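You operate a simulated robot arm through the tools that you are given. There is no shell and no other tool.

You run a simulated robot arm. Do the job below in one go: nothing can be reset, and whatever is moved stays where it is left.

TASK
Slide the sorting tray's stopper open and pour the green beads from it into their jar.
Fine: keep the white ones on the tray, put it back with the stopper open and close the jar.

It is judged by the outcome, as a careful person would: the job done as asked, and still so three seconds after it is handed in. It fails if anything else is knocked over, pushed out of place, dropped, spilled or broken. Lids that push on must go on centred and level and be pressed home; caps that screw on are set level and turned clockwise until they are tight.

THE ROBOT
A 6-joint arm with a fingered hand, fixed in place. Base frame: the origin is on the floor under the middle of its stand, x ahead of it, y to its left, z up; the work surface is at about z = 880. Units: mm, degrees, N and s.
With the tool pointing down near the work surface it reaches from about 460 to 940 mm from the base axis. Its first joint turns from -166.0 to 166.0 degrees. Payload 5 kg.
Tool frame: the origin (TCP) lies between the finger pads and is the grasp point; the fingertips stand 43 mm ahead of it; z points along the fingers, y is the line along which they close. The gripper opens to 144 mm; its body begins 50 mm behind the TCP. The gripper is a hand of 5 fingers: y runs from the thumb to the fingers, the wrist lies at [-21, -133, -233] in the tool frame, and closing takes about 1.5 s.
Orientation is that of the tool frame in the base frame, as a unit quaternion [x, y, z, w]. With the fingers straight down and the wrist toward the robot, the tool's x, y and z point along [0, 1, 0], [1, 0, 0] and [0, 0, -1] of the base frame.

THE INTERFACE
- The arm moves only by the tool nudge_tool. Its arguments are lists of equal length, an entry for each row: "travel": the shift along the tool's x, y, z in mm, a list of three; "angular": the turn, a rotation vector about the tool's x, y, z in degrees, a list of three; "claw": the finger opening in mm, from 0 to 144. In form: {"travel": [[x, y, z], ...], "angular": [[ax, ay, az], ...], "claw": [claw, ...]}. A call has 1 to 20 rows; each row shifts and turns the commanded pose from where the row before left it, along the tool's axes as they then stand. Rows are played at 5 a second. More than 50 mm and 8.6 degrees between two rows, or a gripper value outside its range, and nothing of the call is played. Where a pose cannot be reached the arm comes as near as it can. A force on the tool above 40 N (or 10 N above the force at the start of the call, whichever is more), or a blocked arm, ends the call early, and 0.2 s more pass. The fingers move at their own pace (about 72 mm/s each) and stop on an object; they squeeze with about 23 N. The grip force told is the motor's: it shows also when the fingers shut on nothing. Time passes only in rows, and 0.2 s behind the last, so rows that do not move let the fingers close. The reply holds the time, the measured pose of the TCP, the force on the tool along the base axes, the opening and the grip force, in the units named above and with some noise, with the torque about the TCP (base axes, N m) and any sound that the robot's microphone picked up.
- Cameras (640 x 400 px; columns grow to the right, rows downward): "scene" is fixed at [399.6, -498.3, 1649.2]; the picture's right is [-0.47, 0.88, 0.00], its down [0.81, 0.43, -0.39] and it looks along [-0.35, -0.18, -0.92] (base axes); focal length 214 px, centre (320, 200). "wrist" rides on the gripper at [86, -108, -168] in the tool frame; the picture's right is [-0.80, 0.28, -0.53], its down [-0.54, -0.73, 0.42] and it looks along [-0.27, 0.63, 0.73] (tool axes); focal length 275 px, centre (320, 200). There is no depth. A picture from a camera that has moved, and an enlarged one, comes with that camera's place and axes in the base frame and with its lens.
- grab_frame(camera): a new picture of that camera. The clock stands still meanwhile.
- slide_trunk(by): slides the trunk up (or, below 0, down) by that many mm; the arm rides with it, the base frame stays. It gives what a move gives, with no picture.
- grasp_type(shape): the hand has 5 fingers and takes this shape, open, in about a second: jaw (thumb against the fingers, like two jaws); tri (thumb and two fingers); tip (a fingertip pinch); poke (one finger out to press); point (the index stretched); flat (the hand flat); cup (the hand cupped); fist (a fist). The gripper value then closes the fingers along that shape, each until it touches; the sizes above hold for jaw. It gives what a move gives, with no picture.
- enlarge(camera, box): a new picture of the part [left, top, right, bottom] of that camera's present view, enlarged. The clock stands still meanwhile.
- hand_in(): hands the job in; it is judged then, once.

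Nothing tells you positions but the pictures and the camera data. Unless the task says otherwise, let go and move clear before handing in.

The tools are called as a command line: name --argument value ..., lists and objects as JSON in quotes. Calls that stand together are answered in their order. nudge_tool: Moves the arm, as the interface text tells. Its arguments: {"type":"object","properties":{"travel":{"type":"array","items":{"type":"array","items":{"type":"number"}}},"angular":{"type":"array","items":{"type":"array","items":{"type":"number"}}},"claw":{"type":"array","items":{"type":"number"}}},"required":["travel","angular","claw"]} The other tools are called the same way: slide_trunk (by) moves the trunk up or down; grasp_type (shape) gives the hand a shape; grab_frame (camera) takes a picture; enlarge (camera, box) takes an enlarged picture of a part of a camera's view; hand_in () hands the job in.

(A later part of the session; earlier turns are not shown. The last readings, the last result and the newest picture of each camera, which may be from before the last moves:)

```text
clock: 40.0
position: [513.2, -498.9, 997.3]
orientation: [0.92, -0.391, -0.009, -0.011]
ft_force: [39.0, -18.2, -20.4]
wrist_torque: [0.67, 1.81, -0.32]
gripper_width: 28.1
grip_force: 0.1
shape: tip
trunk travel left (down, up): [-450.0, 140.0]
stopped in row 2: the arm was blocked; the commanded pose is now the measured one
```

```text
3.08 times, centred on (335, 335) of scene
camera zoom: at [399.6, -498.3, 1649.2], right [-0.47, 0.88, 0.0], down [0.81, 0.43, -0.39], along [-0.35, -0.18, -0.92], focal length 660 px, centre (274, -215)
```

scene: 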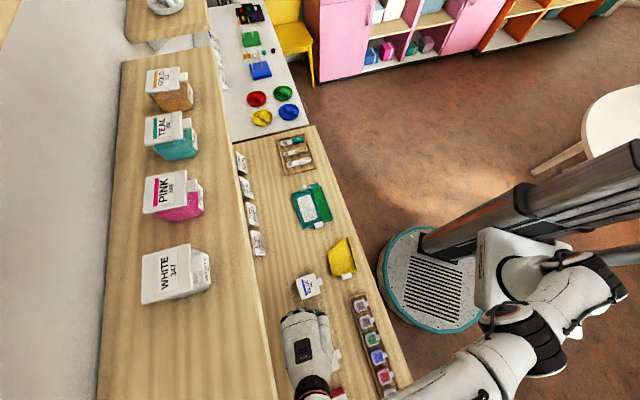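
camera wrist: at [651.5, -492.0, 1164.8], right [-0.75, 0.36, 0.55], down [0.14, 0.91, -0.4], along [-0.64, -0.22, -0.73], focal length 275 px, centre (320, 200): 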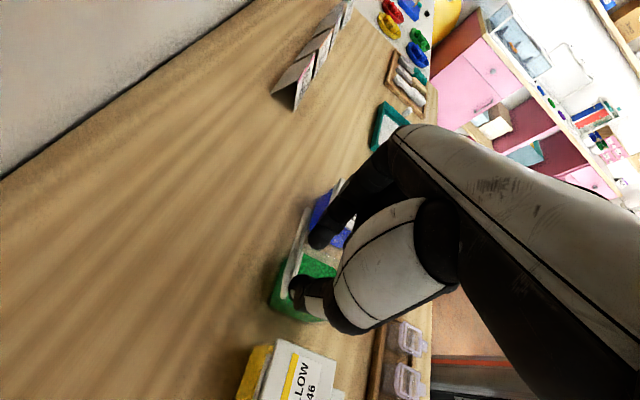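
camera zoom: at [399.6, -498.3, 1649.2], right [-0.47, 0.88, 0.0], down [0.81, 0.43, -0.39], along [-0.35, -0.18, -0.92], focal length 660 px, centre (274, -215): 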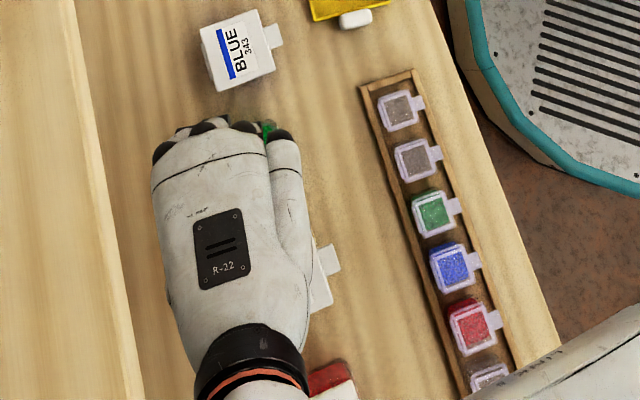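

I found the cause: the overhead shelf's front edge (about n≈735, z≈1255) is touching the wrist of the hand, which with this turned grip reaches high and far. I'll back straight away from it toward the robot in small steps.

nudge_tool --travel '[[-5, 0, 0], [-5, 0, 0], [-5, 0, 0], [-5, 0, 0], [-5, 0, 0]]' --angular '[[0, 0, 0], [0, 0, 0], [0, 0, 0], [0, 0, 0], [0, 0, 0]]' --claw '[30, 30, 30, 30, 30]'

grab_frame --camera "wrist"

grab_frame --camera "scene"

```text
clock: 40.2
position: [297.9, -732.9, 923.7]
orientation: [0.859, -0.51, -0.043, -0.029]
ft_force: [-49.2, 16.0, 86.5]
wrist_torque: [-0.09, -0.36, -0.08]
gripper_width: 32.1
grip_force: 0.0
shape: tip
trunk travel left (down, up): [-450.0, 140.0]
stopped in row 1: the force on the tool passed its limit at 205 N (the readings are from after the stop); the commanded pose is now the measured one
```

```text
taken
camera wrist: at [441.8, -774.8, 1083.0], right [-0.6, 0.51, 0.61], down [0.36, 0.86, -0.36], along [-0.71, 0.01, -0.7], focal length 275 px, centre (320, 200)
```

wrist: 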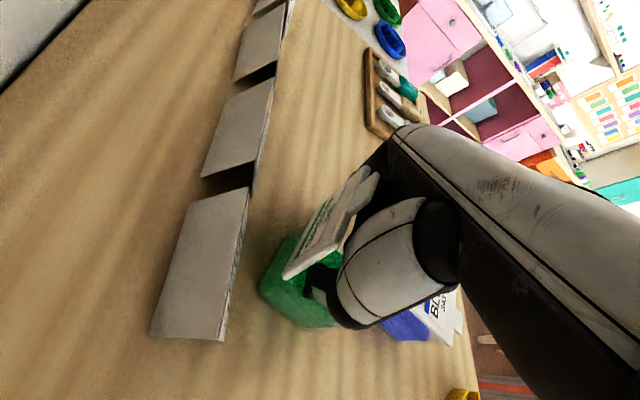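

```text
taken
```

scene: 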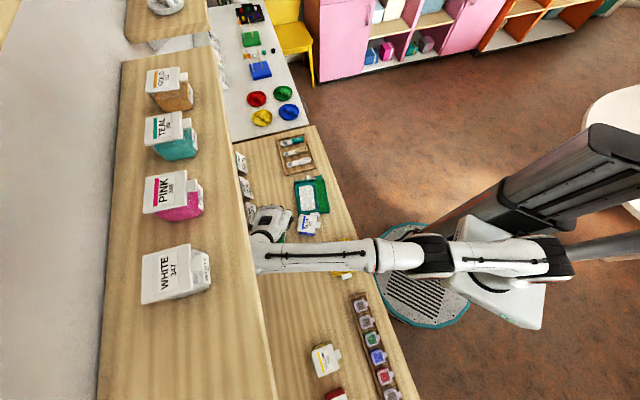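

The arm snapped free of the shelf and swept sideways, carrying the jars with it. I need to see exactly what state everything is in.

enlarge --camera "scene" --box '[230, 160, 390, 290]'

enlarge --camera "scene" --box '[240, 180, 340, 250]'

enlarge --camera "wrist" --box '[240, 150, 480, 350]'

enlarge --camera "scene" --box '[280, 270, 420, 400]'

```text
3.08 times, centred on (310, 225) of scene
camera zoom: at [399.6, -498.3, 1649.2], right [-0.47, 0.88, 0.0], down [0.81, 0.43, -0.39], along [-0.35, -0.18, -0.92], focal length 660 px, centre (351, 123)
```

zoom: 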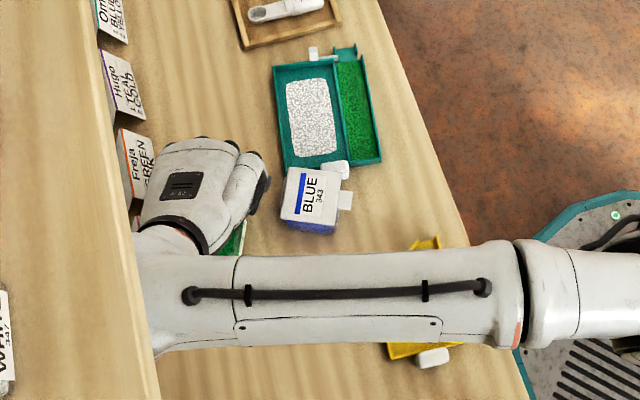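

```text
5.71 times, centred on (290, 215) of scene
camera zoom: at [399.6, -498.3, 1649.2], right [-0.47, 0.88, 0.0], down [0.81, 0.43, -0.39], along [-0.35, -0.18, -0.92], focal length 1226 px, centre (491, 114)
```

zoom: 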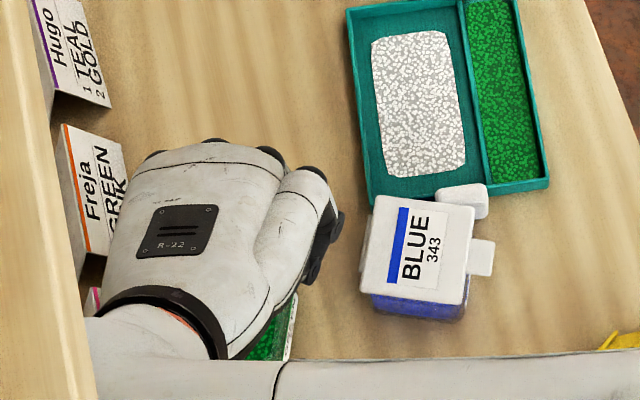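

```text
2.00 times, centred on (360, 250) of wrist
camera zoom: at [441.8, -774.8, 1083.0], right [-0.6, 0.51, 0.61], down [0.36, 0.86, -0.36], along [-0.71, 0.01, -0.7], focal length 551 px, centre (240, 100)
```

zoom: 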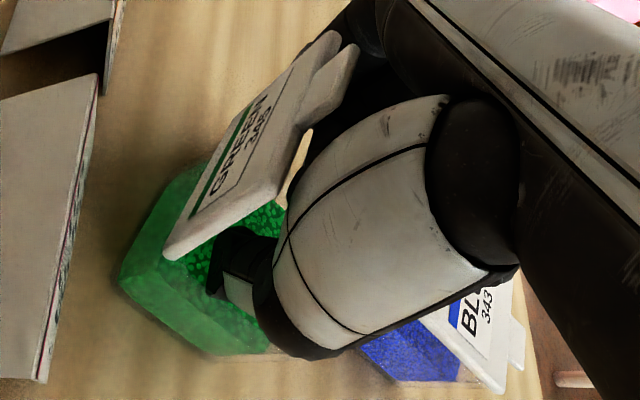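

```text
3.08 times, centred on (350, 335) of scene
camera zoom: at [399.6, -498.3, 1649.2], right [-0.47, 0.88, 0.0], down [0.81, 0.43, -0.39], along [-0.35, -0.18, -0.92], focal length 660 px, centre (228, -215)
```

zoom: 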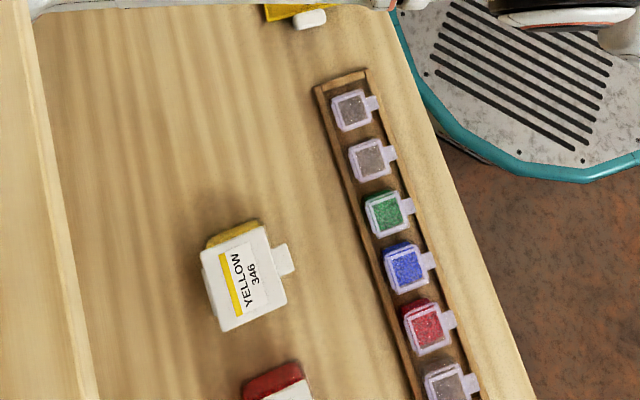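

Nothing has toppled or spilled: GREEN jar (lid still open) sits under the hand with the thumb inside it, BLUE was pushed against the tray, and the tray shifted. I'll recover step by step: first relieve the downward pressure by rising a few millimetres.

nudge_tool --travel '[[-0.2, 0, -2], [-0.2, 0, -2], [-0.2, 0, -2], [0, 0, 0]]' --angular '[[0, 0, 0], [0, 0, 0], [0, 0, 0], [0, 0, 0]]' --claw '[32, 32, 32, 32]'

enlarge --camera "wrist" --box '[240, 150, 480, 350]'

enlarge --camera "scene" --box '[230, 160, 390, 290]'

```text
clock: 40.7
position: [496.1, -454.1, 938.3]
orientation: [0.922, -0.37, -0.112, -0.02]
ft_force: [5.3, 9.7, 7.7]
wrist_torque: [-0.39, 0.18, -0.02]
gripper_width: 32.8
grip_force: 0.0
shape: tip
trunk travel left (down, up): [-450.0, 140.0]
stopped in row 2: the arm was blocked; the commanded pose is now the measured one
```

```text
2.00 times, centred on (360, 250) of wrist
camera zoom: at [663.6, -455.7, 1077.7], right [-0.65, 0.27, 0.71], down [0.04, 0.94, -0.33], along [-0.76, -0.19, -0.62], focal length 551 px, centre (240, 100)
```

zoom: 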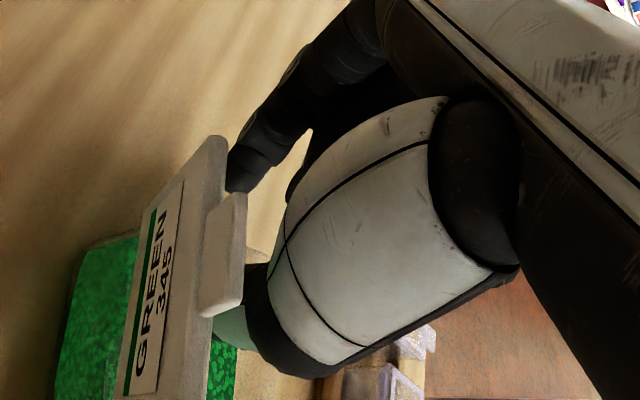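

```text
3.08 times, centred on (310, 225) of scene
camera zoom: at [399.6, -498.3, 1649.2], right [-0.47, 0.88, 0.0], down [0.81, 0.43, -0.39], along [-0.35, -0.18, -0.92], focal length 660 px, centre (351, 123)
```

zoom: 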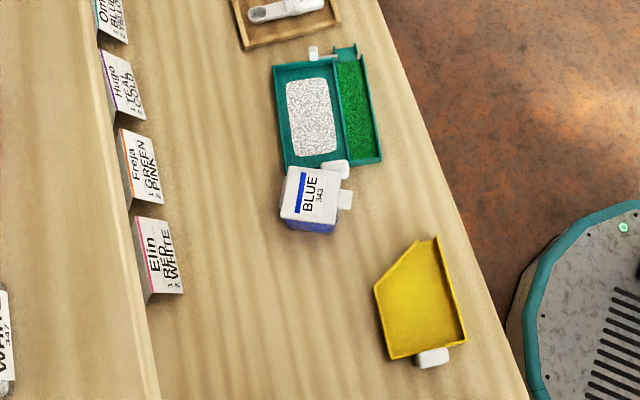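

The arm sprang back to near the jar's original spot, carrying the GREEN jar. I'll look at the whole picture again before anything else.

grab_frame --camera "scene"

grab_frame --camera "wrist"

enlarge --camera "scene" --box '[265, 270, 425, 400]'

enlarge --camera "scene" --box '[360, 200, 640, 400]'

```text
taken
```

scene: 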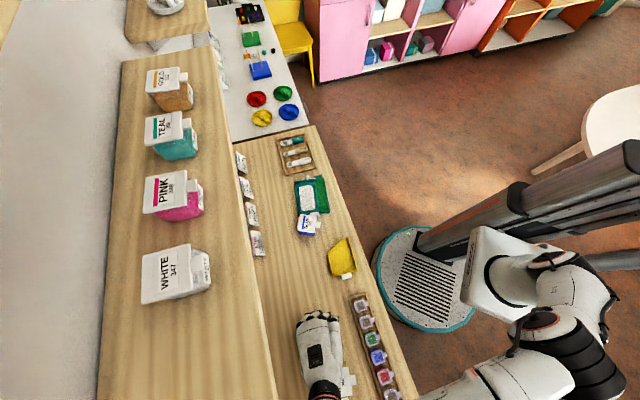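

```text
taken
camera wrist: at [663.6, -455.7, 1077.7], right [-0.65, 0.27, 0.71], down [0.04, 0.94, -0.33], along [-0.76, -0.19, -0.62], focal length 275 px, centre (320, 200)
```

wrist: 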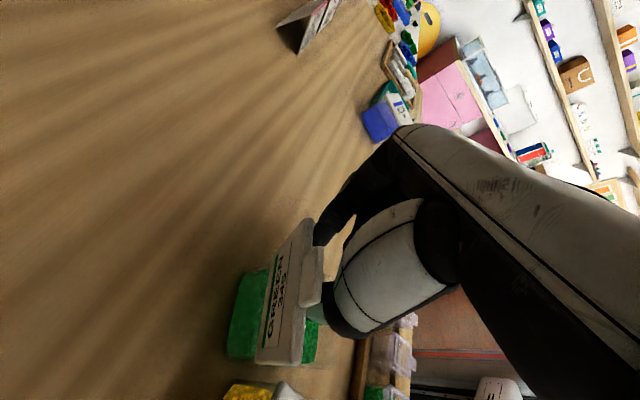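

```text
3.08 times, centred on (345, 335) of scene
camera zoom: at [399.6, -498.3, 1649.2], right [-0.47, 0.88, 0.0], down [0.81, 0.43, -0.39], along [-0.35, -0.18, -0.92], focal length 660 px, centre (243, -215)
```

zoom: 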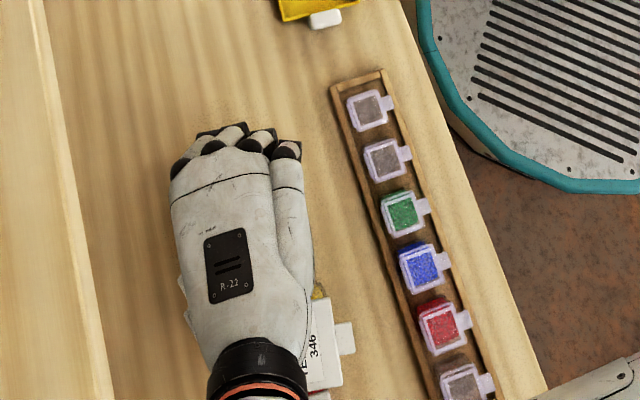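

```text
2.00 times, centred on (500, 300) of scene
camera zoom: at [399.6, -498.3, 1649.2], right [-0.47, 0.88, 0.0], down [0.81, 0.43, -0.39], along [-0.35, -0.18, -0.92], focal length 429 px, centre (-40, 0)
```

zoom: 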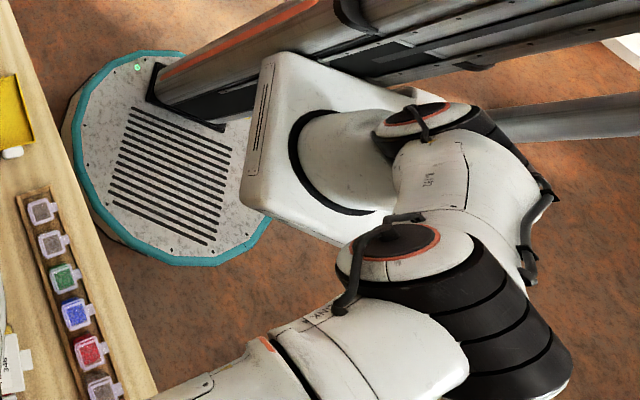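

The hand is now at about s=30, n=672 with the thumb still inside the GREEN jar and the forces small again. I'll hold still briefly to see whether the arm is stable.

nudge_tool --travel '[[0, 0, 0]]' --angular '[[0, 0, 0]]' --claw '[32]'

grab_frame --camera "scene"

grab_frame --camera "wrist"

```text
clock: 41.0
position: [425.1, -550.5, 932.0]
orientation: [0.906, -0.407, -0.111, -0.032]
ft_force: [-6.0, -4.8, 4.1]
wrist_torque: [0.32, -0.58, 0.01]
gripper_width: 32.0
grip_force: 0.1
shape: tip
trunk travel left (down, up): [-450.0, 140.0]
stopped in row 1: the force on the tool passed its limit at 44 N (the readings are from after the stop); the commanded pose is now the measured one
```

```text
taken
```

scene: 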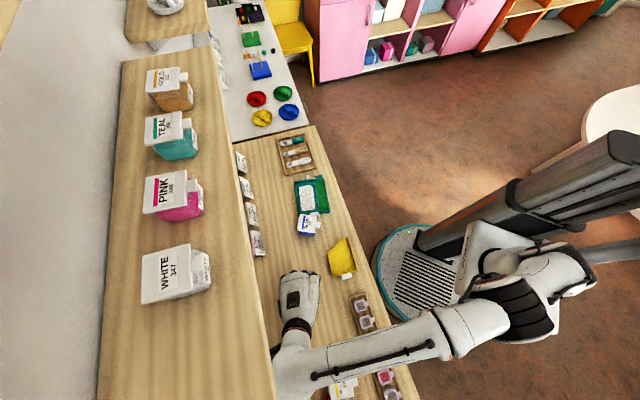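

```text
taken
camera wrist: at [589.0, -568.2, 1072.8], right [-0.63, 0.31, 0.71], down [0.12, 0.94, -0.31], along [-0.77, -0.11, -0.63], focal length 275 px, centre (320, 200)
```

wrist: 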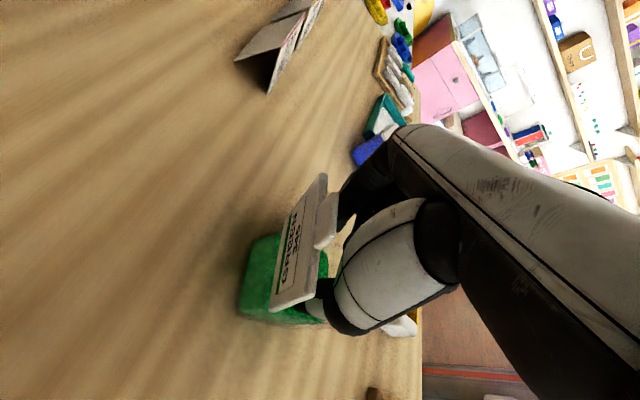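

The arm is still swinging with decreasing amplitude; I'll keep holding still to let it settle.

nudge_tool --travel '[[0, 0, 0]]' --angular '[[0, 0, 0]]' --claw '[32]'

enlarge --camera "scene" --box '[230, 160, 470, 400]'

```text
clock: 41.4
position: [449.4, -536.9, 929.1]
orientation: [0.91, -0.398, -0.114, -0.031]
ft_force: [-1.0, -0.8, 0.8]
wrist_torque: [0.08, -0.02, 0.0]
gripper_width: 32.2
grip_force: 0.2
shape: tip
trunk travel left (down, up): [-450.0, 140.0]
```

```text
1.67 times, centred on (350, 280) of scene
camera zoom: at [399.6, -498.3, 1649.2], right [-0.47, 0.88, 0.0], down [0.81, 0.43, -0.39], along [-0.35, -0.18, -0.92], focal length 358 px, centre (270, 67)
```

zoom: 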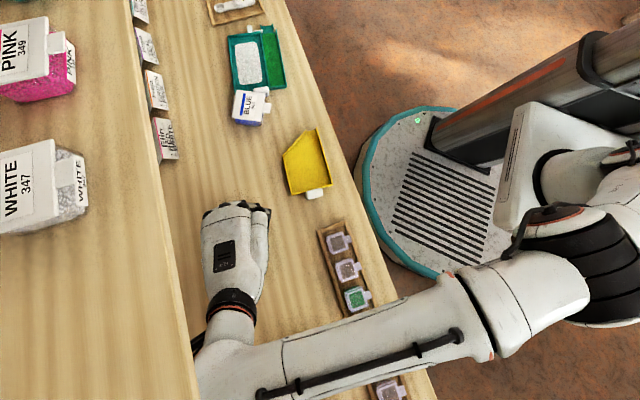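

nudge_tool --travel '[[0, 0, 0], [0, 0, 0], [0, 0, 0]]' --angular '[[0, 0, 0], [0, 0, 0], [0, 0, 0]]' --claw '[32, 32, 32]'

grab_frame --camera "scene"

grab_frame --camera "wrist"

```text
clock: 42.2
position: [447.3, -537.0, 930.9]
orientation: [0.909, -0.4, -0.113, -0.03]
ft_force: [0.3, -0.1, 1.0]
wrist_torque: [-0.01, -0.02, 0.03]
gripper_width: 32.3
grip_force: 0.1
shape: tip
trunk travel left (down, up): [-450.0, 140.0]
```

```text
taken
```

scene: 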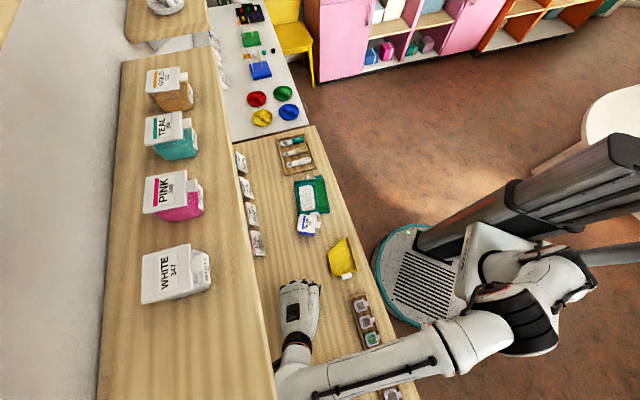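

```text
taken
camera wrist: at [613.1, -552.5, 1069.7], right [-0.63, 0.3, 0.71], down [0.1, 0.95, -0.31], along [-0.77, -0.13, -0.63], focal length 275 px, centre (320, 200)
```

wrist: 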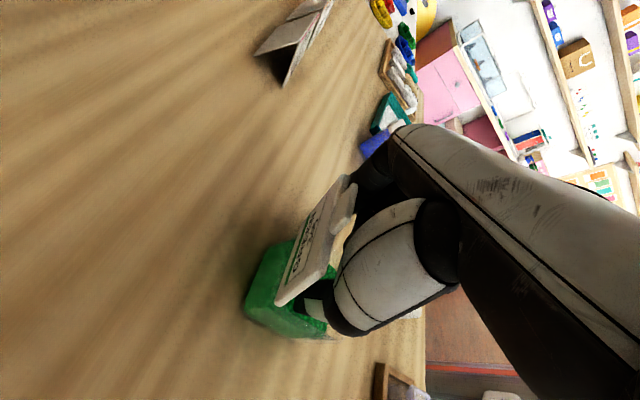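

The arm has settled and is stable. I'll look closely at the hand in the jar before easing it out.

enlarge --camera "wrist" --box '[230, 160, 430, 360]'

enlarge --camera "scene" --box '[260, 260, 400, 400]'

```text
2.00 times, centred on (330, 260) of wrist
camera zoom: at [613.1, -552.5, 1069.7], right [-0.63, 0.3, 0.71], down [0.1, 0.95, -0.31], along [-0.77, -0.13, -0.63], focal length 551 px, centre (300, 80)
```

zoom: 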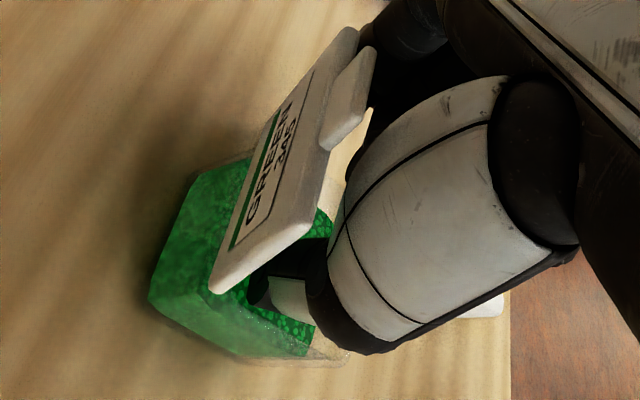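

```text
2.86 times, centred on (330, 330) of scene
camera zoom: at [399.6, -498.3, 1649.2], right [-0.47, 0.88, 0.0], down [0.81, 0.43, -0.39], along [-0.35, -0.18, -0.92], focal length 613 px, centre (291, -171)
```

zoom: 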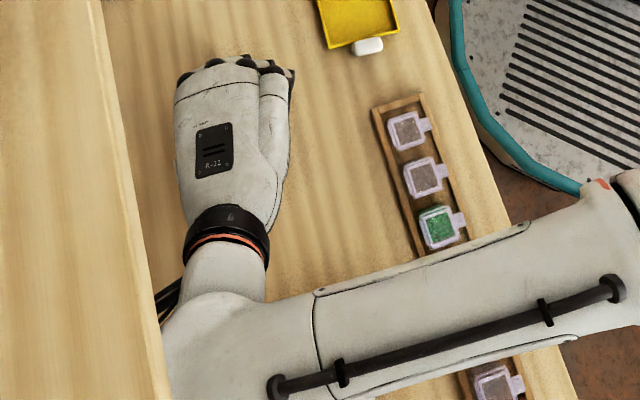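

The forearm's end is partly under the shelf. I'll tilt the hand upright in small steps, which draws the wrist back from under the shelf.

nudge_tool --travel '[[0, 0, 0], [0, 0, 0], [0, 0, 0], [0, 0, 0]]' --angular '[[0, 1.5, 0], [0, 1.5, 0], [0, 1.5, 0], [0, 0, 0]]' --claw '[32, 32, 32, 32]'

```text
clock: 43.2
position: [446.2, -538.3, 931.2]
orientation: [0.913, -0.4, -0.077, -0.016]
ft_force: [-0.5, 0.8, 0.2]
wrist_torque: [0.02, -0.03, 0.03]
gripper_width: 32.4
grip_force: 0.1
shape: tip
trunk travel left (down, up): [-450.0, 140.0]
```

It responds calmly. Continuing to upright.

nudge_tool --travel '[[0, 0, 0], [0, 0, 0], [0, 0, 0], [0, 0, 0], [0, 0, 0]]' --angular '[[0, 2.2, 0], [0, 2.2, 0], [0, 2.2, 0], [0, 2.2, 0], [0, 0, 0]]' --claw '[32, 32, 32, 32, 32]'

grab_frame --camera "scene"

grab_frame --camera "wrist"

```text
clock: 44.4
position: [447.6, -538.0, 929.8]
orientation: [0.916, -0.4, -0.006, 0.016]
ft_force: [0.2, 0.2, -0.5]
wrist_torque: [0.02, 0.0, -0.01]
gripper_width: 32.2
grip_force: 0.0
shape: tip
trunk travel left (down, up): [-450.0, 140.0]
```

```text
taken
```

scene: 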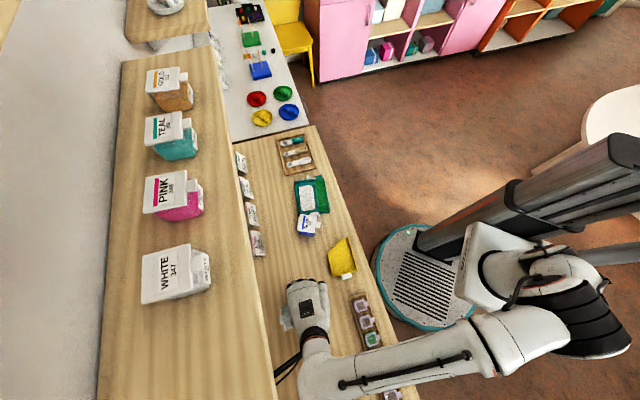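

```text
taken
camera wrist: at [589.4, -525.0, 1094.1], right [-0.74, 0.4, 0.54], down [0.15, 0.88, -0.45], along [-0.66, -0.25, -0.71], focal length 275 px, centre (320, 200)
```

wrist: 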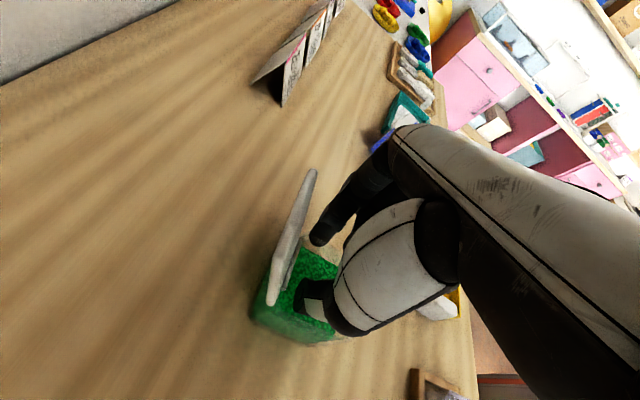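

The hand is upright and clear of the shelf. I'll now raise it straight up out of the jar.

nudge_tool --travel '[[0, 0, -6], [0, 0, -8], [0, 0, -8], [0, 0, -8], [0, 0, 0]]' --angular '[[0, 0, 0], [0, 0, 0], [0, 0, 0], [0, 0, 0], [0, 0, 0]]' --claw '[32, 32, 32, 32, 32]'

grab_frame --camera "wrist"

```text
clock: 45.6
position: [447.3, -537.4, 960.4]
orientation: [0.916, -0.4, -0.008, 0.016]
ft_force: [-0.2, 0.2, -0.5]
wrist_torque: [-0.01, -0.05, -0.03]
gripper_width: 32.5
grip_force: 0.1
shape: tip
trunk travel left (down, up): [-450.0, 140.0]
```

```text
taken
camera wrist: at [590.1, -524.9, 1124.4], right [-0.74, 0.4, 0.54], down [0.15, 0.88, -0.45], along [-0.66, -0.25, -0.71], focal length 275 px, centre (320, 200)
```

wrist: 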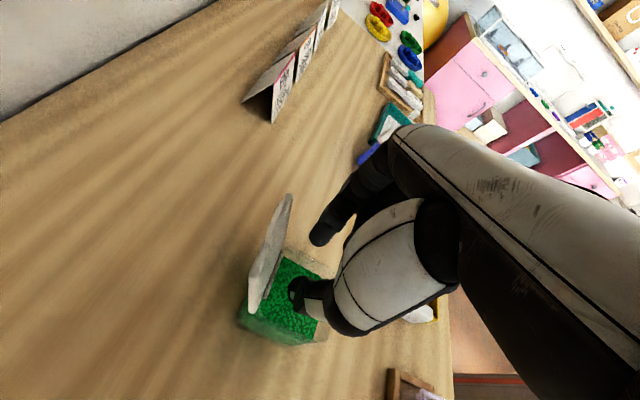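

Rising well; continuing up and then toward the robot.

nudge_tool --travel '[[0, 0, -8], [0, 0, -8], [0, 0, -8], [-2, 0, -6], [0, 0, 0]]' --angular '[[0, 0, 0], [0, 0, 0], [0, 0, 0], [0, 0, 0], [0, 0, 0]]' --claw '[32, 32, 32, 32, 32]'

grab_frame --camera "wrist"

grab_frame --camera "scene"

```text
clock: 46.8
position: [446.6, -534.6, 989.0]
orientation: [0.916, -0.4, -0.007, 0.016]
ft_force: [0.0, -0.1, -0.2]
wrist_torque: [0.01, -0.01, -0.04]
gripper_width: 32.5
grip_force: 0.2
shape: tip
trunk travel left (down, up): [-450.0, 140.0]
```

```text
taken
camera wrist: at [588.7, -523.0, 1154.8], right [-0.74, 0.4, 0.54], down [0.15, 0.88, -0.45], along [-0.66, -0.25, -0.71], focal length 275 px, centre (320, 200)
```

wrist: 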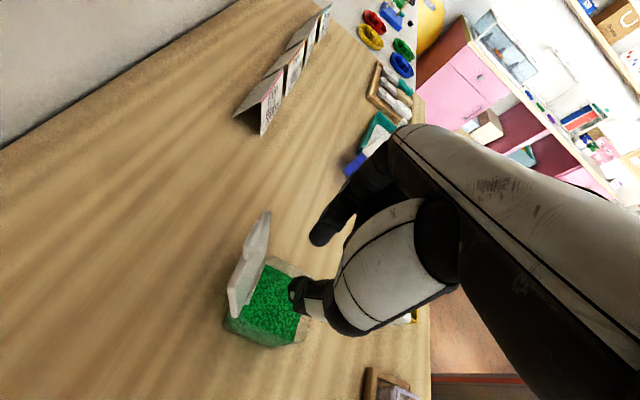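

```text
taken
```

scene: 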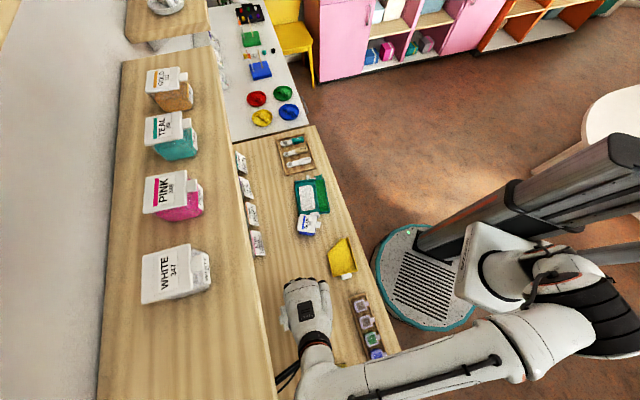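

The hand is out of the jar and the lid stays open. I'll retreat toward the robot, rise, and turn the hand back to the comfortable orientation (wrist toward the robot).

nudge_tool --travel '[[-15, 0, -5], [-20, 0, -5], [-20, 0, -5], [-20, 0, -10], [-20, 0, -15], [-15, 0, -20], [0, 0, -20], [0, 0, 0]]' --angular '[[0, 0, 0], [0, 0, 0], [0, 0, 0], [0, 0, 0], [0, 0, 0], [0, 0, 0], [0, 0, 0], [0, 0, 0]]' --claw '[32, 32, 32, 32, 32, 32, 32, 32]'

nudge_tool --travel '[[0, 0, 0], [0, 0, 0], [0, 0, 0], [0, 0, 0], [0, 0, 0], [0, 0, 0], [0, 0, 0], [0, 0, 0], [0, 0, 0], [0, 0, 0], [0, 0, 0], [0, 0, 0], [0, 0, 0]]' --angular '[[0, 0, -7.5], [0, 0, -7.5], [0, 0, -7.5], [0, 0, -7.5], [0, 0, -7.5], [0, 0, -7.5], [0, 0, -7.5], [0, 0, -7.5], [0, 0, -7.5], [0, 0, -7.5], [0, 0, -7.5], [0, 0, -7.5], [0, 0, 0]]' --claw '[32, 32, 32, 32, 32, 32, 32, 32, 32, 32, 32, 32, 32]'

grab_frame --camera "scene"

grab_frame --camera "wrist"

```text
clock: 48.6
position: [374.8, -452.6, 1072.0]
orientation: [0.916, -0.401, -0.009, 0.016]
ft_force: [1.1, 0.1, 0.0]
wrist_torque: [0.02, 0.01, 0.0]
gripper_width: 32.4
grip_force: 0.1
shape: tip
trunk travel left (down, up): [-450.0, 140.0]
```

```text
clock: 51.4
position: [375.3, -453.4, 1068.7]
orientation: [0.931, 0.366, -0.016, 0.006]
ft_force: [0.2, 0.3, 0.2]
wrist_torque: [0.04, 0.0, -0.03]
gripper_width: 32.1
grip_force: 0.1
shape: tip
trunk travel left (down, up): [-450.0, 140.0]
```

```text
taken
```

scene: 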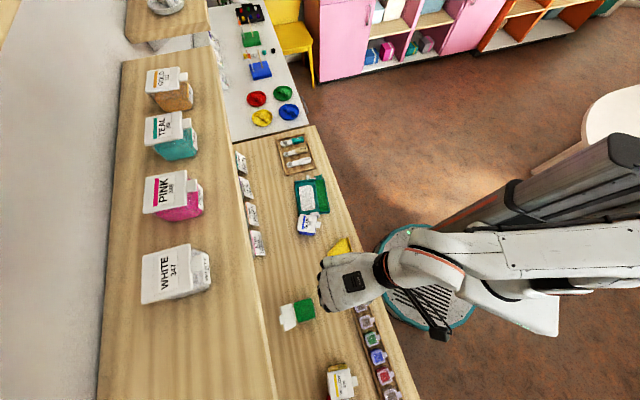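

```text
taken
camera wrist: at [367.7, -312.4, 1234.6], right [-0.38, -0.74, 0.56], down [-0.9, 0.15, -0.4], along [0.21, -0.66, -0.72], focal length 275 px, centre (320, 200)
```

wrist: 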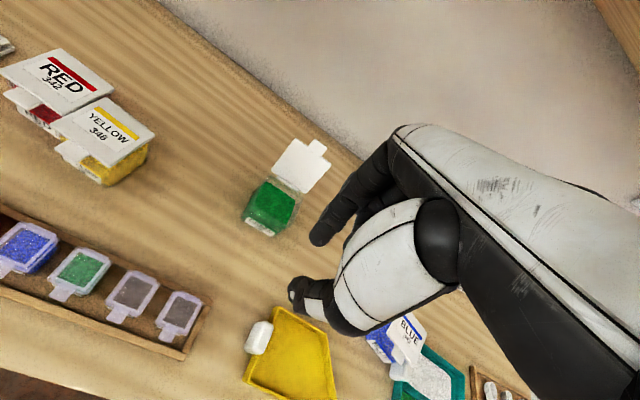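

Now I can see: GREEN (open) stands alone, YELLOW was pushed against RED, BLUE sits against the tray's handle. I'll straighten the hand and inspect each closely to plan putting them back.

nudge_tool --travel '[[0, 0, 0], [0, 0, 0]]' --angular '[[0, 1.95, -2.1], [0, 0, 0]]' --claw '[32, 32]'

enlarge --camera "wrist" --box '[0, 20, 180, 200]'

enlarge --camera "wrist" --box '[210, 110, 350, 250]'

enlarge --camera "scene" --box '[280, 165, 360, 245]'

enlarge --camera "scene" --box '[265, 280, 405, 400]'

```text
clock: 52.0
position: [376.2, -452.9, 1070.4]
orientation: [0.924, 0.382, 0.0, -0.001]
ft_force: [0.6, 0.0, -0.1]
wrist_torque: [-0.01, -0.02, -0.01]
gripper_width: 32.4
grip_force: 0.0
shape: tip
trunk travel left (down, up): [-450.0, 140.0]
```

```text
2.22 times, centred on (90, 110) of wrist
camera zoom: at [359.2, -316.8, 1238.1], right [-0.36, -0.76, 0.53], down [-0.9, 0.13, -0.42], along [0.25, -0.63, -0.73], focal length 612 px, centre (831, 400)
```

zoom: 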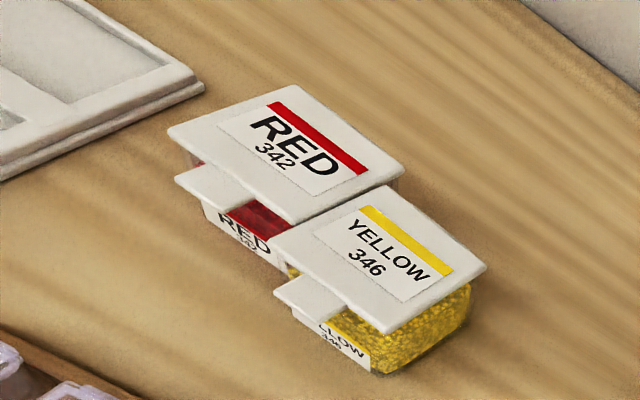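

```text
2.86 times, centred on (280, 180) of wrist
camera zoom: at [359.2, -316.8, 1238.1], right [-0.36, -0.76, 0.53], down [-0.9, 0.13, -0.42], along [0.25, -0.63, -0.73], focal length 786 px, centre (434, 257)
```

zoom: 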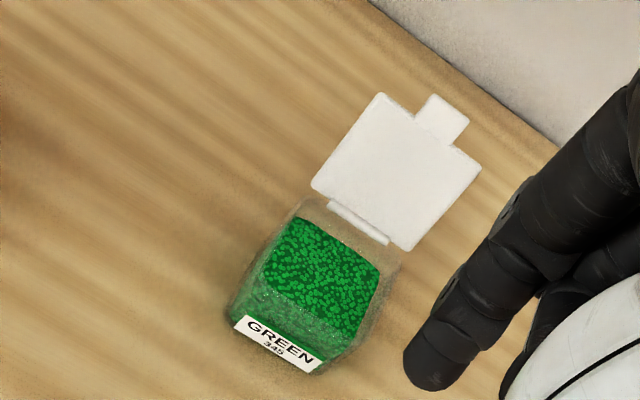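

```text
5.00 times, centred on (320, 205) of scene
camera zoom: at [399.6, -498.3, 1649.2], right [-0.47, 0.88, 0.0], down [0.81, 0.43, -0.39], along [-0.35, -0.18, -0.92], focal length 1072 px, centre (320, 175)
```

zoom: 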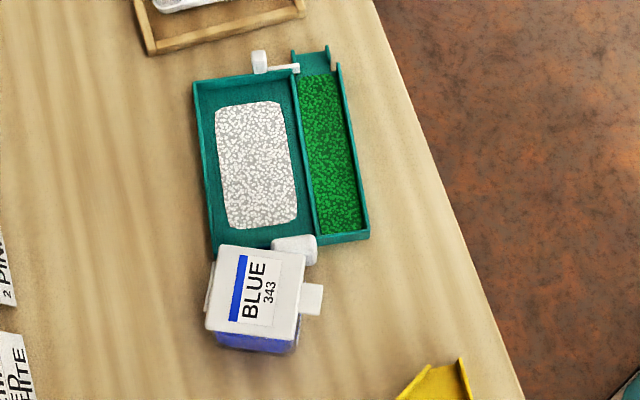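

```text
3.33 times, centred on (335, 340) of scene
camera zoom: at [399.6, -498.3, 1649.2], right [-0.47, 0.88, 0.0], down [0.81, 0.43, -0.39], along [-0.35, -0.18, -0.92], focal length 715 px, centre (270, -267)
```

zoom: 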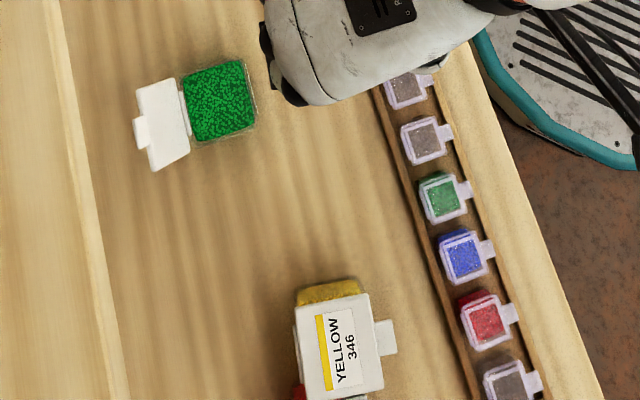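

GREEN is fine where it is for pouring (about s=-40, n=701, lid leaning back ~120°). First I must free the tray's handle from BLUE: I'll go above BLUE's tab with the hand turned to match its yaw (~21°).

nudge_tool --travel '[[-45, 0, 0], [-45, 0, 0], [-45, 0, 0], [-45, 0, 0], [-45, -3, 0], [0, 0, 0], [0, 0, 0], [0, 0, 0], [0, 0, 0], [0, 0, 0], [0, 0, 0], [0, 0, 0]]' --angular '[[0, 0, 0], [0, 0, 0], [0, 0, 0], [0, 0, 0], [0, 0, 0], [0, 0, 7.5], [0, 0, 7.5], [0, 0, 7.5], [0, 0, 7.5], [0, 0, 7.5], [0, 0, 7.5], [0, 0, 7.5]]' --claw '[44, 44, 44, 44, 44, 44, 44, 44, 44, 44, 44, 44]'

nudge_tool --travel '[[0, 0, 0], [0, 0, 0], [0, 0, 0], [0, 0, 0], [0, 0, 0], [0, 0, 0], [0, 0, 0], [0, 0, 0], [0, 0, 0]]' --angular '[[0, 0, 7.5], [0, 0, 7.5], [0, 0, 7.5], [0, 0, 7.5], [0, 0, 7.5], [0, 0, 7.5], [0, 0, 7.5], [0, 0, 6.7], [0, 0, 0]]' --claw '[44, 44, 44, 44, 44, 44, 44, 44, 44]'

grab_frame --camera "wrist"

grab_frame --camera "scene"

```text
clock: 54.6
position: [211.9, -609.7, 1069.6]
orientation: [0.998, -0.066, 0.0, 0.0]
ft_force: [0.4, 0.2, 0.4]
wrist_torque: [-0.02, -0.01, 0.01]
gripper_width: 43.7
grip_force: 0.2
shape: tip
trunk travel left (down, up): [-450.0, 140.0]
```

```text
clock: 56.6
position: [213.2, -610.1, 1067.9]
orientation: [0.834, -0.551, -0.001, 0.0]
ft_force: [0.1, -0.8, 0.1]
wrist_torque: [-0.03, -0.01, 0.01]
gripper_width: 43.3
grip_force: 0.1
shape: tip
trunk travel left (down, up): [-450.0, 140.0]
```

```text
taken
camera wrist: at [346.2, -648.3, 1237.1], right [-0.57, 0.62, 0.54], down [0.45, 0.78, -0.42], along [-0.68, 0.0, -0.73], focal length 275 px, centre (320, 200)
```

wrist: 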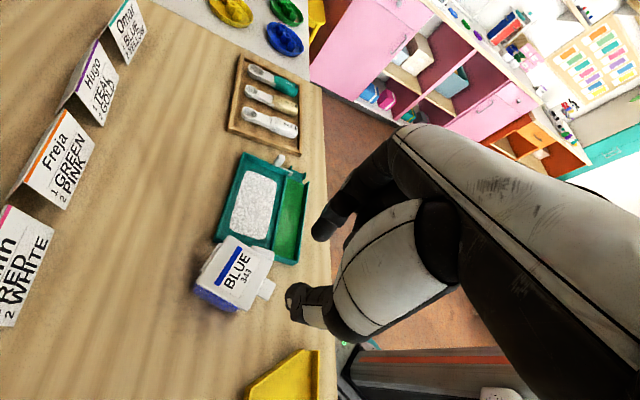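

```text
taken
```

scene: 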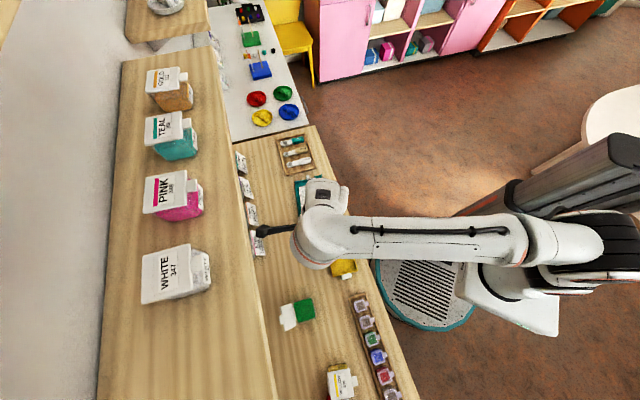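

enlarge --camera "wrist" --box '[180, 180, 360, 340]'

enlarge --camera "wrist" --box '[180, 140, 320, 260]'

```text
2.50 times, centred on (270, 260) of wrist
camera zoom: at [346.2, -648.3, 1237.1], right [-0.57, 0.62, 0.54], down [0.45, 0.78, -0.42], along [-0.68, 0.0, -0.73], focal length 688 px, centre (445, 50)
```

zoom: 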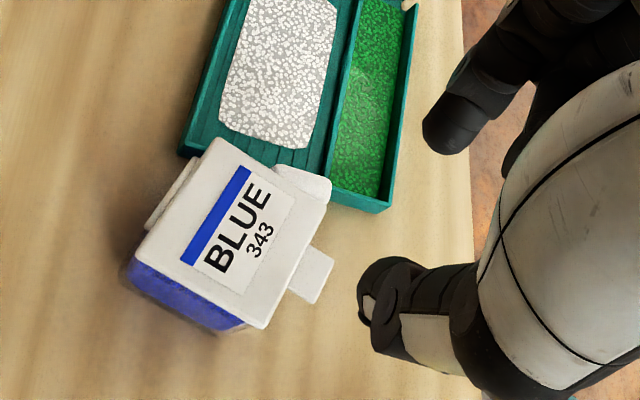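

```text
3.33 times, centred on (250, 200) of wrist
camera zoom: at [346.2, -648.3, 1237.1], right [-0.57, 0.62, 0.54], down [0.45, 0.78, -0.42], along [-0.68, 0.0, -0.73], focal length 918 px, centre (553, 200)
```

zoom: 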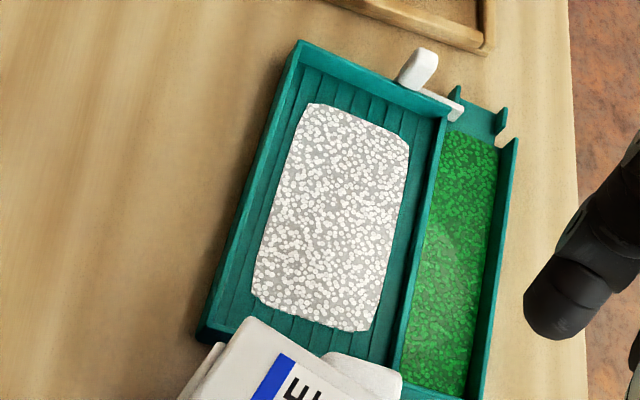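

BLUE's tab is at about s=-276, n=582, yaw ≈25°. I'll align, descend with the pinch open, and check before closing.

nudge_tool --travel '[[-3, -4, 0], [0, 0, 25], [0, 0, 25], [0, 0, 25], [0, 0, 20], [0, 0, 0]]' --angular '[[0, 0, 3], [0, 0, 0], [0, 0, 0], [0, 0, 0], [0, 0, 0], [0, 0, 0]]' --claw '[48, 48, 48, 48, 48, 48]'

enlarge --camera "wrist" --box '[200, 190, 360, 330]'

```text
clock: 58.0
position: [213.9, -604.9, 975.1]
orientation: [0.82, -0.572, 0.0, -0.001]
ft_force: [0.0, 1.1, 1.4]
wrist_torque: [0.02, -0.02, 0.02]
gripper_width: 48.0
grip_force: 0.1
shape: tip
trunk travel left (down, up): [-450.0, 140.0]
```

```text
2.86 times, centred on (280, 260) of wrist
camera zoom: at [345.4, -650.4, 1142.8], right [-0.54, 0.65, 0.54], down [0.49, 0.76, -0.42], along [-0.68, 0.03, -0.73], focal length 786 px, centre (434, 29)
```

zoom: 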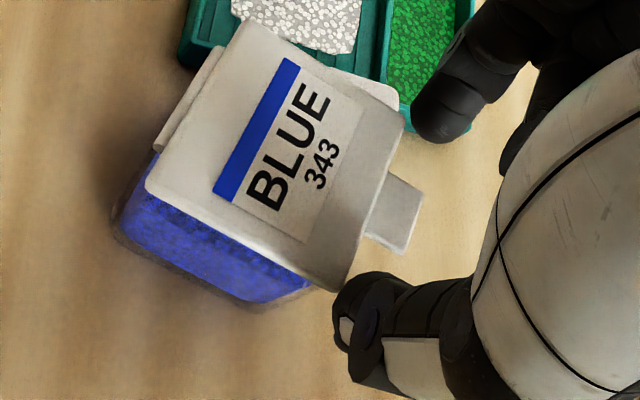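

Well centred. Descending the last bit and closing on BLUE's tab.

nudge_tool --travel '[[0, 0, 8], [0, 0, 6.5], [0, 0, 0], [0, 0, 0], [0, 0, 0], [0, 0, 0], [0, 0, 0], [0, 0, 0]]' --angular '[[0, 0, 0], [0, 0, 0], [0, 0, 0], [0, 0, 0], [0, 0, 0], [0, 0, 0], [0, 0, 0], [0, 0, 0]]' --claw '[48, 48, 40, 32, 26, 20, 14, 14]'

enlarge --camera "wrist" --box '[200, 190, 360, 330]'

```text
clock: 59.8
position: [215.6, -604.7, 961.1]
orientation: [0.82, -0.572, -0.001, 0.0]
ft_force: [-1.2, 0.1, 0.4]
wrist_torque: [0.01, -0.02, -0.05]
gripper_width: 19.2
grip_force: 23.0
shape: tip
trunk travel left (down, up): [-450.0, 140.0]
```

```text
2.86 times, centred on (280, 260) of wrist
camera zoom: at [346.4, -650.0, 1128.9], right [-0.54, 0.65, 0.54], down [0.49, 0.76, -0.42], along [-0.68, 0.04, -0.73], focal length 786 px, centre (434, 29)
```

zoom: 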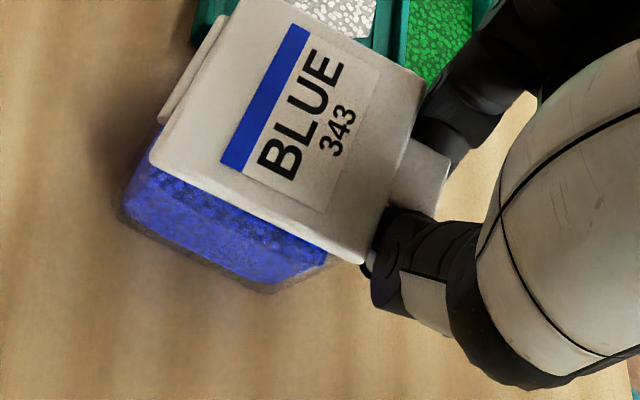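

BLUE's tab is held. I'll slide it away from the tray along the bench, slowly, turning it back toward its original yaw.

nudge_tool --travel '[[-3.22, -11.73, 0], [-3.22, -11.73, 0], [-1.84, -14.46, 0], [-1.12, -14.54, 0], [-0.4, -14.57, 0], [0.32, -14.58, 0], [0, 0, 0]]' --angular '[[0, 0, 0], [0, 0, 0], [0, 0, -2.83], [0, 0, -2.83], [0, 0, -2.83], [0, 0, -2.83], [0, 0, 0]]' --claw '[14, 14, 14, 14, 14, 14, 14]'

grab_frame --camera "wrist"

grab_frame --camera "scene"

```text
clock: 61.4
position: [285.4, -563.7, 960.4]
orientation: [0.873, -0.487, -0.001, -0.001]
ft_force: [-0.4, 0.1, -0.2]
wrist_torque: [-0.01, -0.02, 0.0]
gripper_width: 19.6
grip_force: 22.9
shape: tip
trunk travel left (down, up): [-450.0, 140.0]
```

```text
taken
camera wrist: at [423.9, -582.7, 1128.1], right [-0.66, 0.53, 0.54], down [0.33, 0.84, -0.42], along [-0.67, -0.1, -0.73], focal length 275 px, centre (320, 200)
```

wrist: 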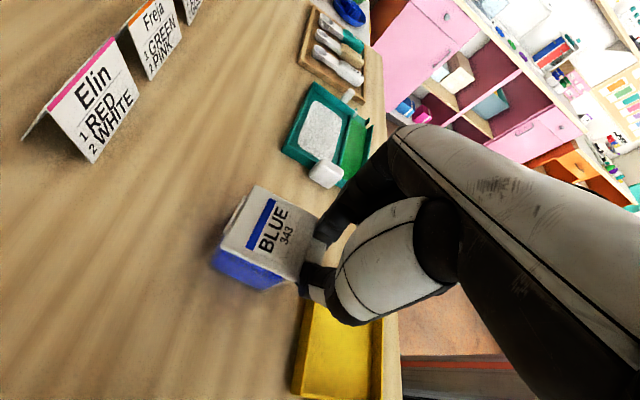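

```text
taken
```

scene: 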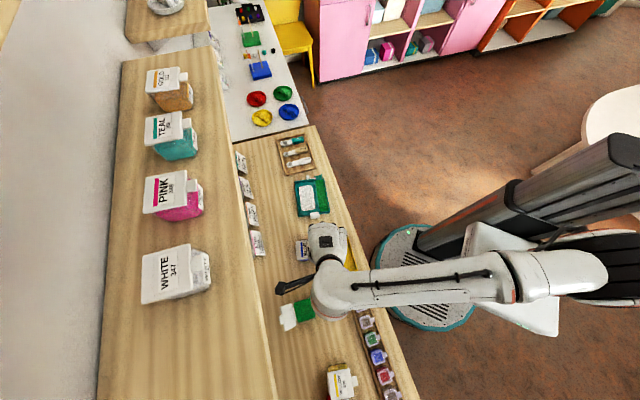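

BLUE slides along nicely and the handle is free. Continuing to near its home spot (just short of GREEN).

nudge_tool --travel '[[1.04, -14.54, 0], [1.76, -14.47, 0], [2.47, -14.37, 0], [3.17, -14.23, 0], [3.87, -14.06, 0], [4.56, -13.85, 0], [0, 0, 0]]' --angular '[[0, 0, -2.83], [0, 0, -2.83], [0, 0, -2.83], [0, 0, -2.83], [0, 0, -2.83], [0, 0, -2.83], [0, 0, 0]]' --claw '[14, 14, 14, 14, 14, 14, 14]'

grab_frame --camera "wrist"

grab_frame --camera "scene"

```text
clock: 63.0
position: [364.3, -523.7, 962.2]
orientation: [0.935, -0.354, -0.002, 0.0]
ft_force: [-0.7, -0.5, -0.5]
wrist_torque: [0.02, 0.01, 0.01]
gripper_width: 19.7
grip_force: 23.1
shape: tip
trunk travel left (down, up): [-450.0, 140.0]
```

```text
taken
camera wrist: at [499.6, -501.4, 1129.6], right [-0.78, 0.31, 0.54], down [0.07, 0.9, -0.42], along [-0.62, -0.29, -0.73], focal length 275 px, centre (320, 200)
```

wrist: 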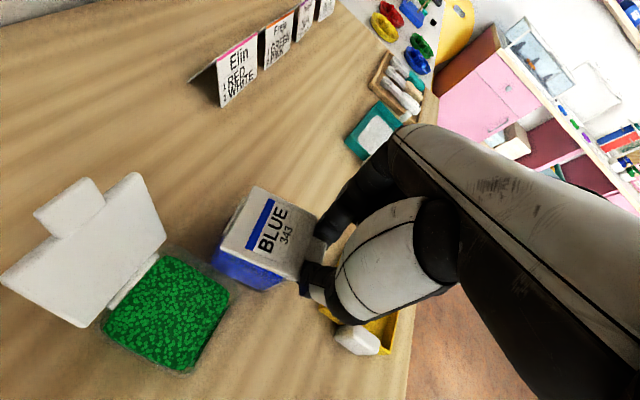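

```text
taken
```

scene: 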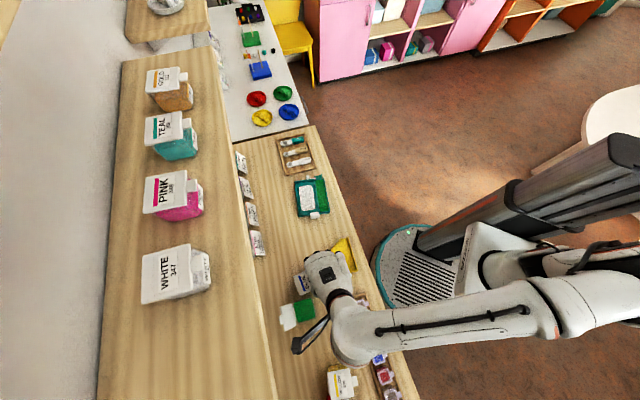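

BLUE is standing just short of its home. I'll release it, rise, and then go to the tray with the hand turned back.

nudge_tool --travel '[[0, 0, 0], [0, 0, 0], [0, 0, 0], [0, 0, -15], [0, 0, -25], [0, 0, -30], [0, 0, -35], [0, 0, 0]]' --angular '[[0, 0, 0], [0, 0, 0], [0, 0, 0], [0, 0, 0], [0, 0, 0], [0, 0, 0], [0, 0, 0], [0, 0, 0]]' --claw '[26, 36, 48, 48, 48, 48, 48, 48]'

grab_frame --camera "wrist"

```text
clock: 64.8
position: [363.7, -523.4, 1067.1]
orientation: [0.935, -0.354, 0.0, 0.0]
ft_force: [0.1, 1.3, -0.4]
wrist_torque: [-0.02, 0.01, -0.02]
gripper_width: 47.7
grip_force: 0.0
shape: tip
trunk travel left (down, up): [-450.0, 140.0]
```

```text
taken
camera wrist: at [501.5, -501.5, 1235.0], right [-0.78, 0.31, 0.54], down [0.07, 0.9, -0.42], along [-0.62, -0.29, -0.73], focal length 275 px, centre (320, 200)
```

wrist: 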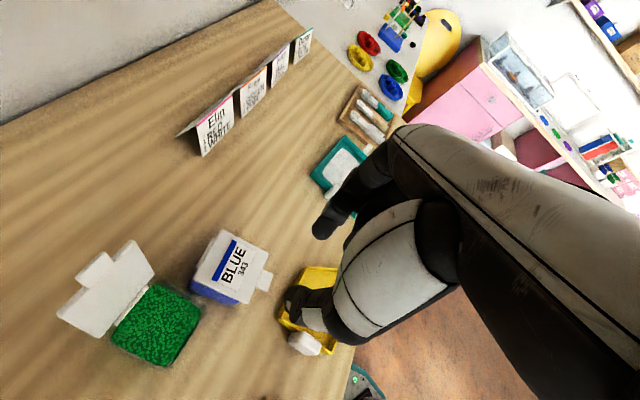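

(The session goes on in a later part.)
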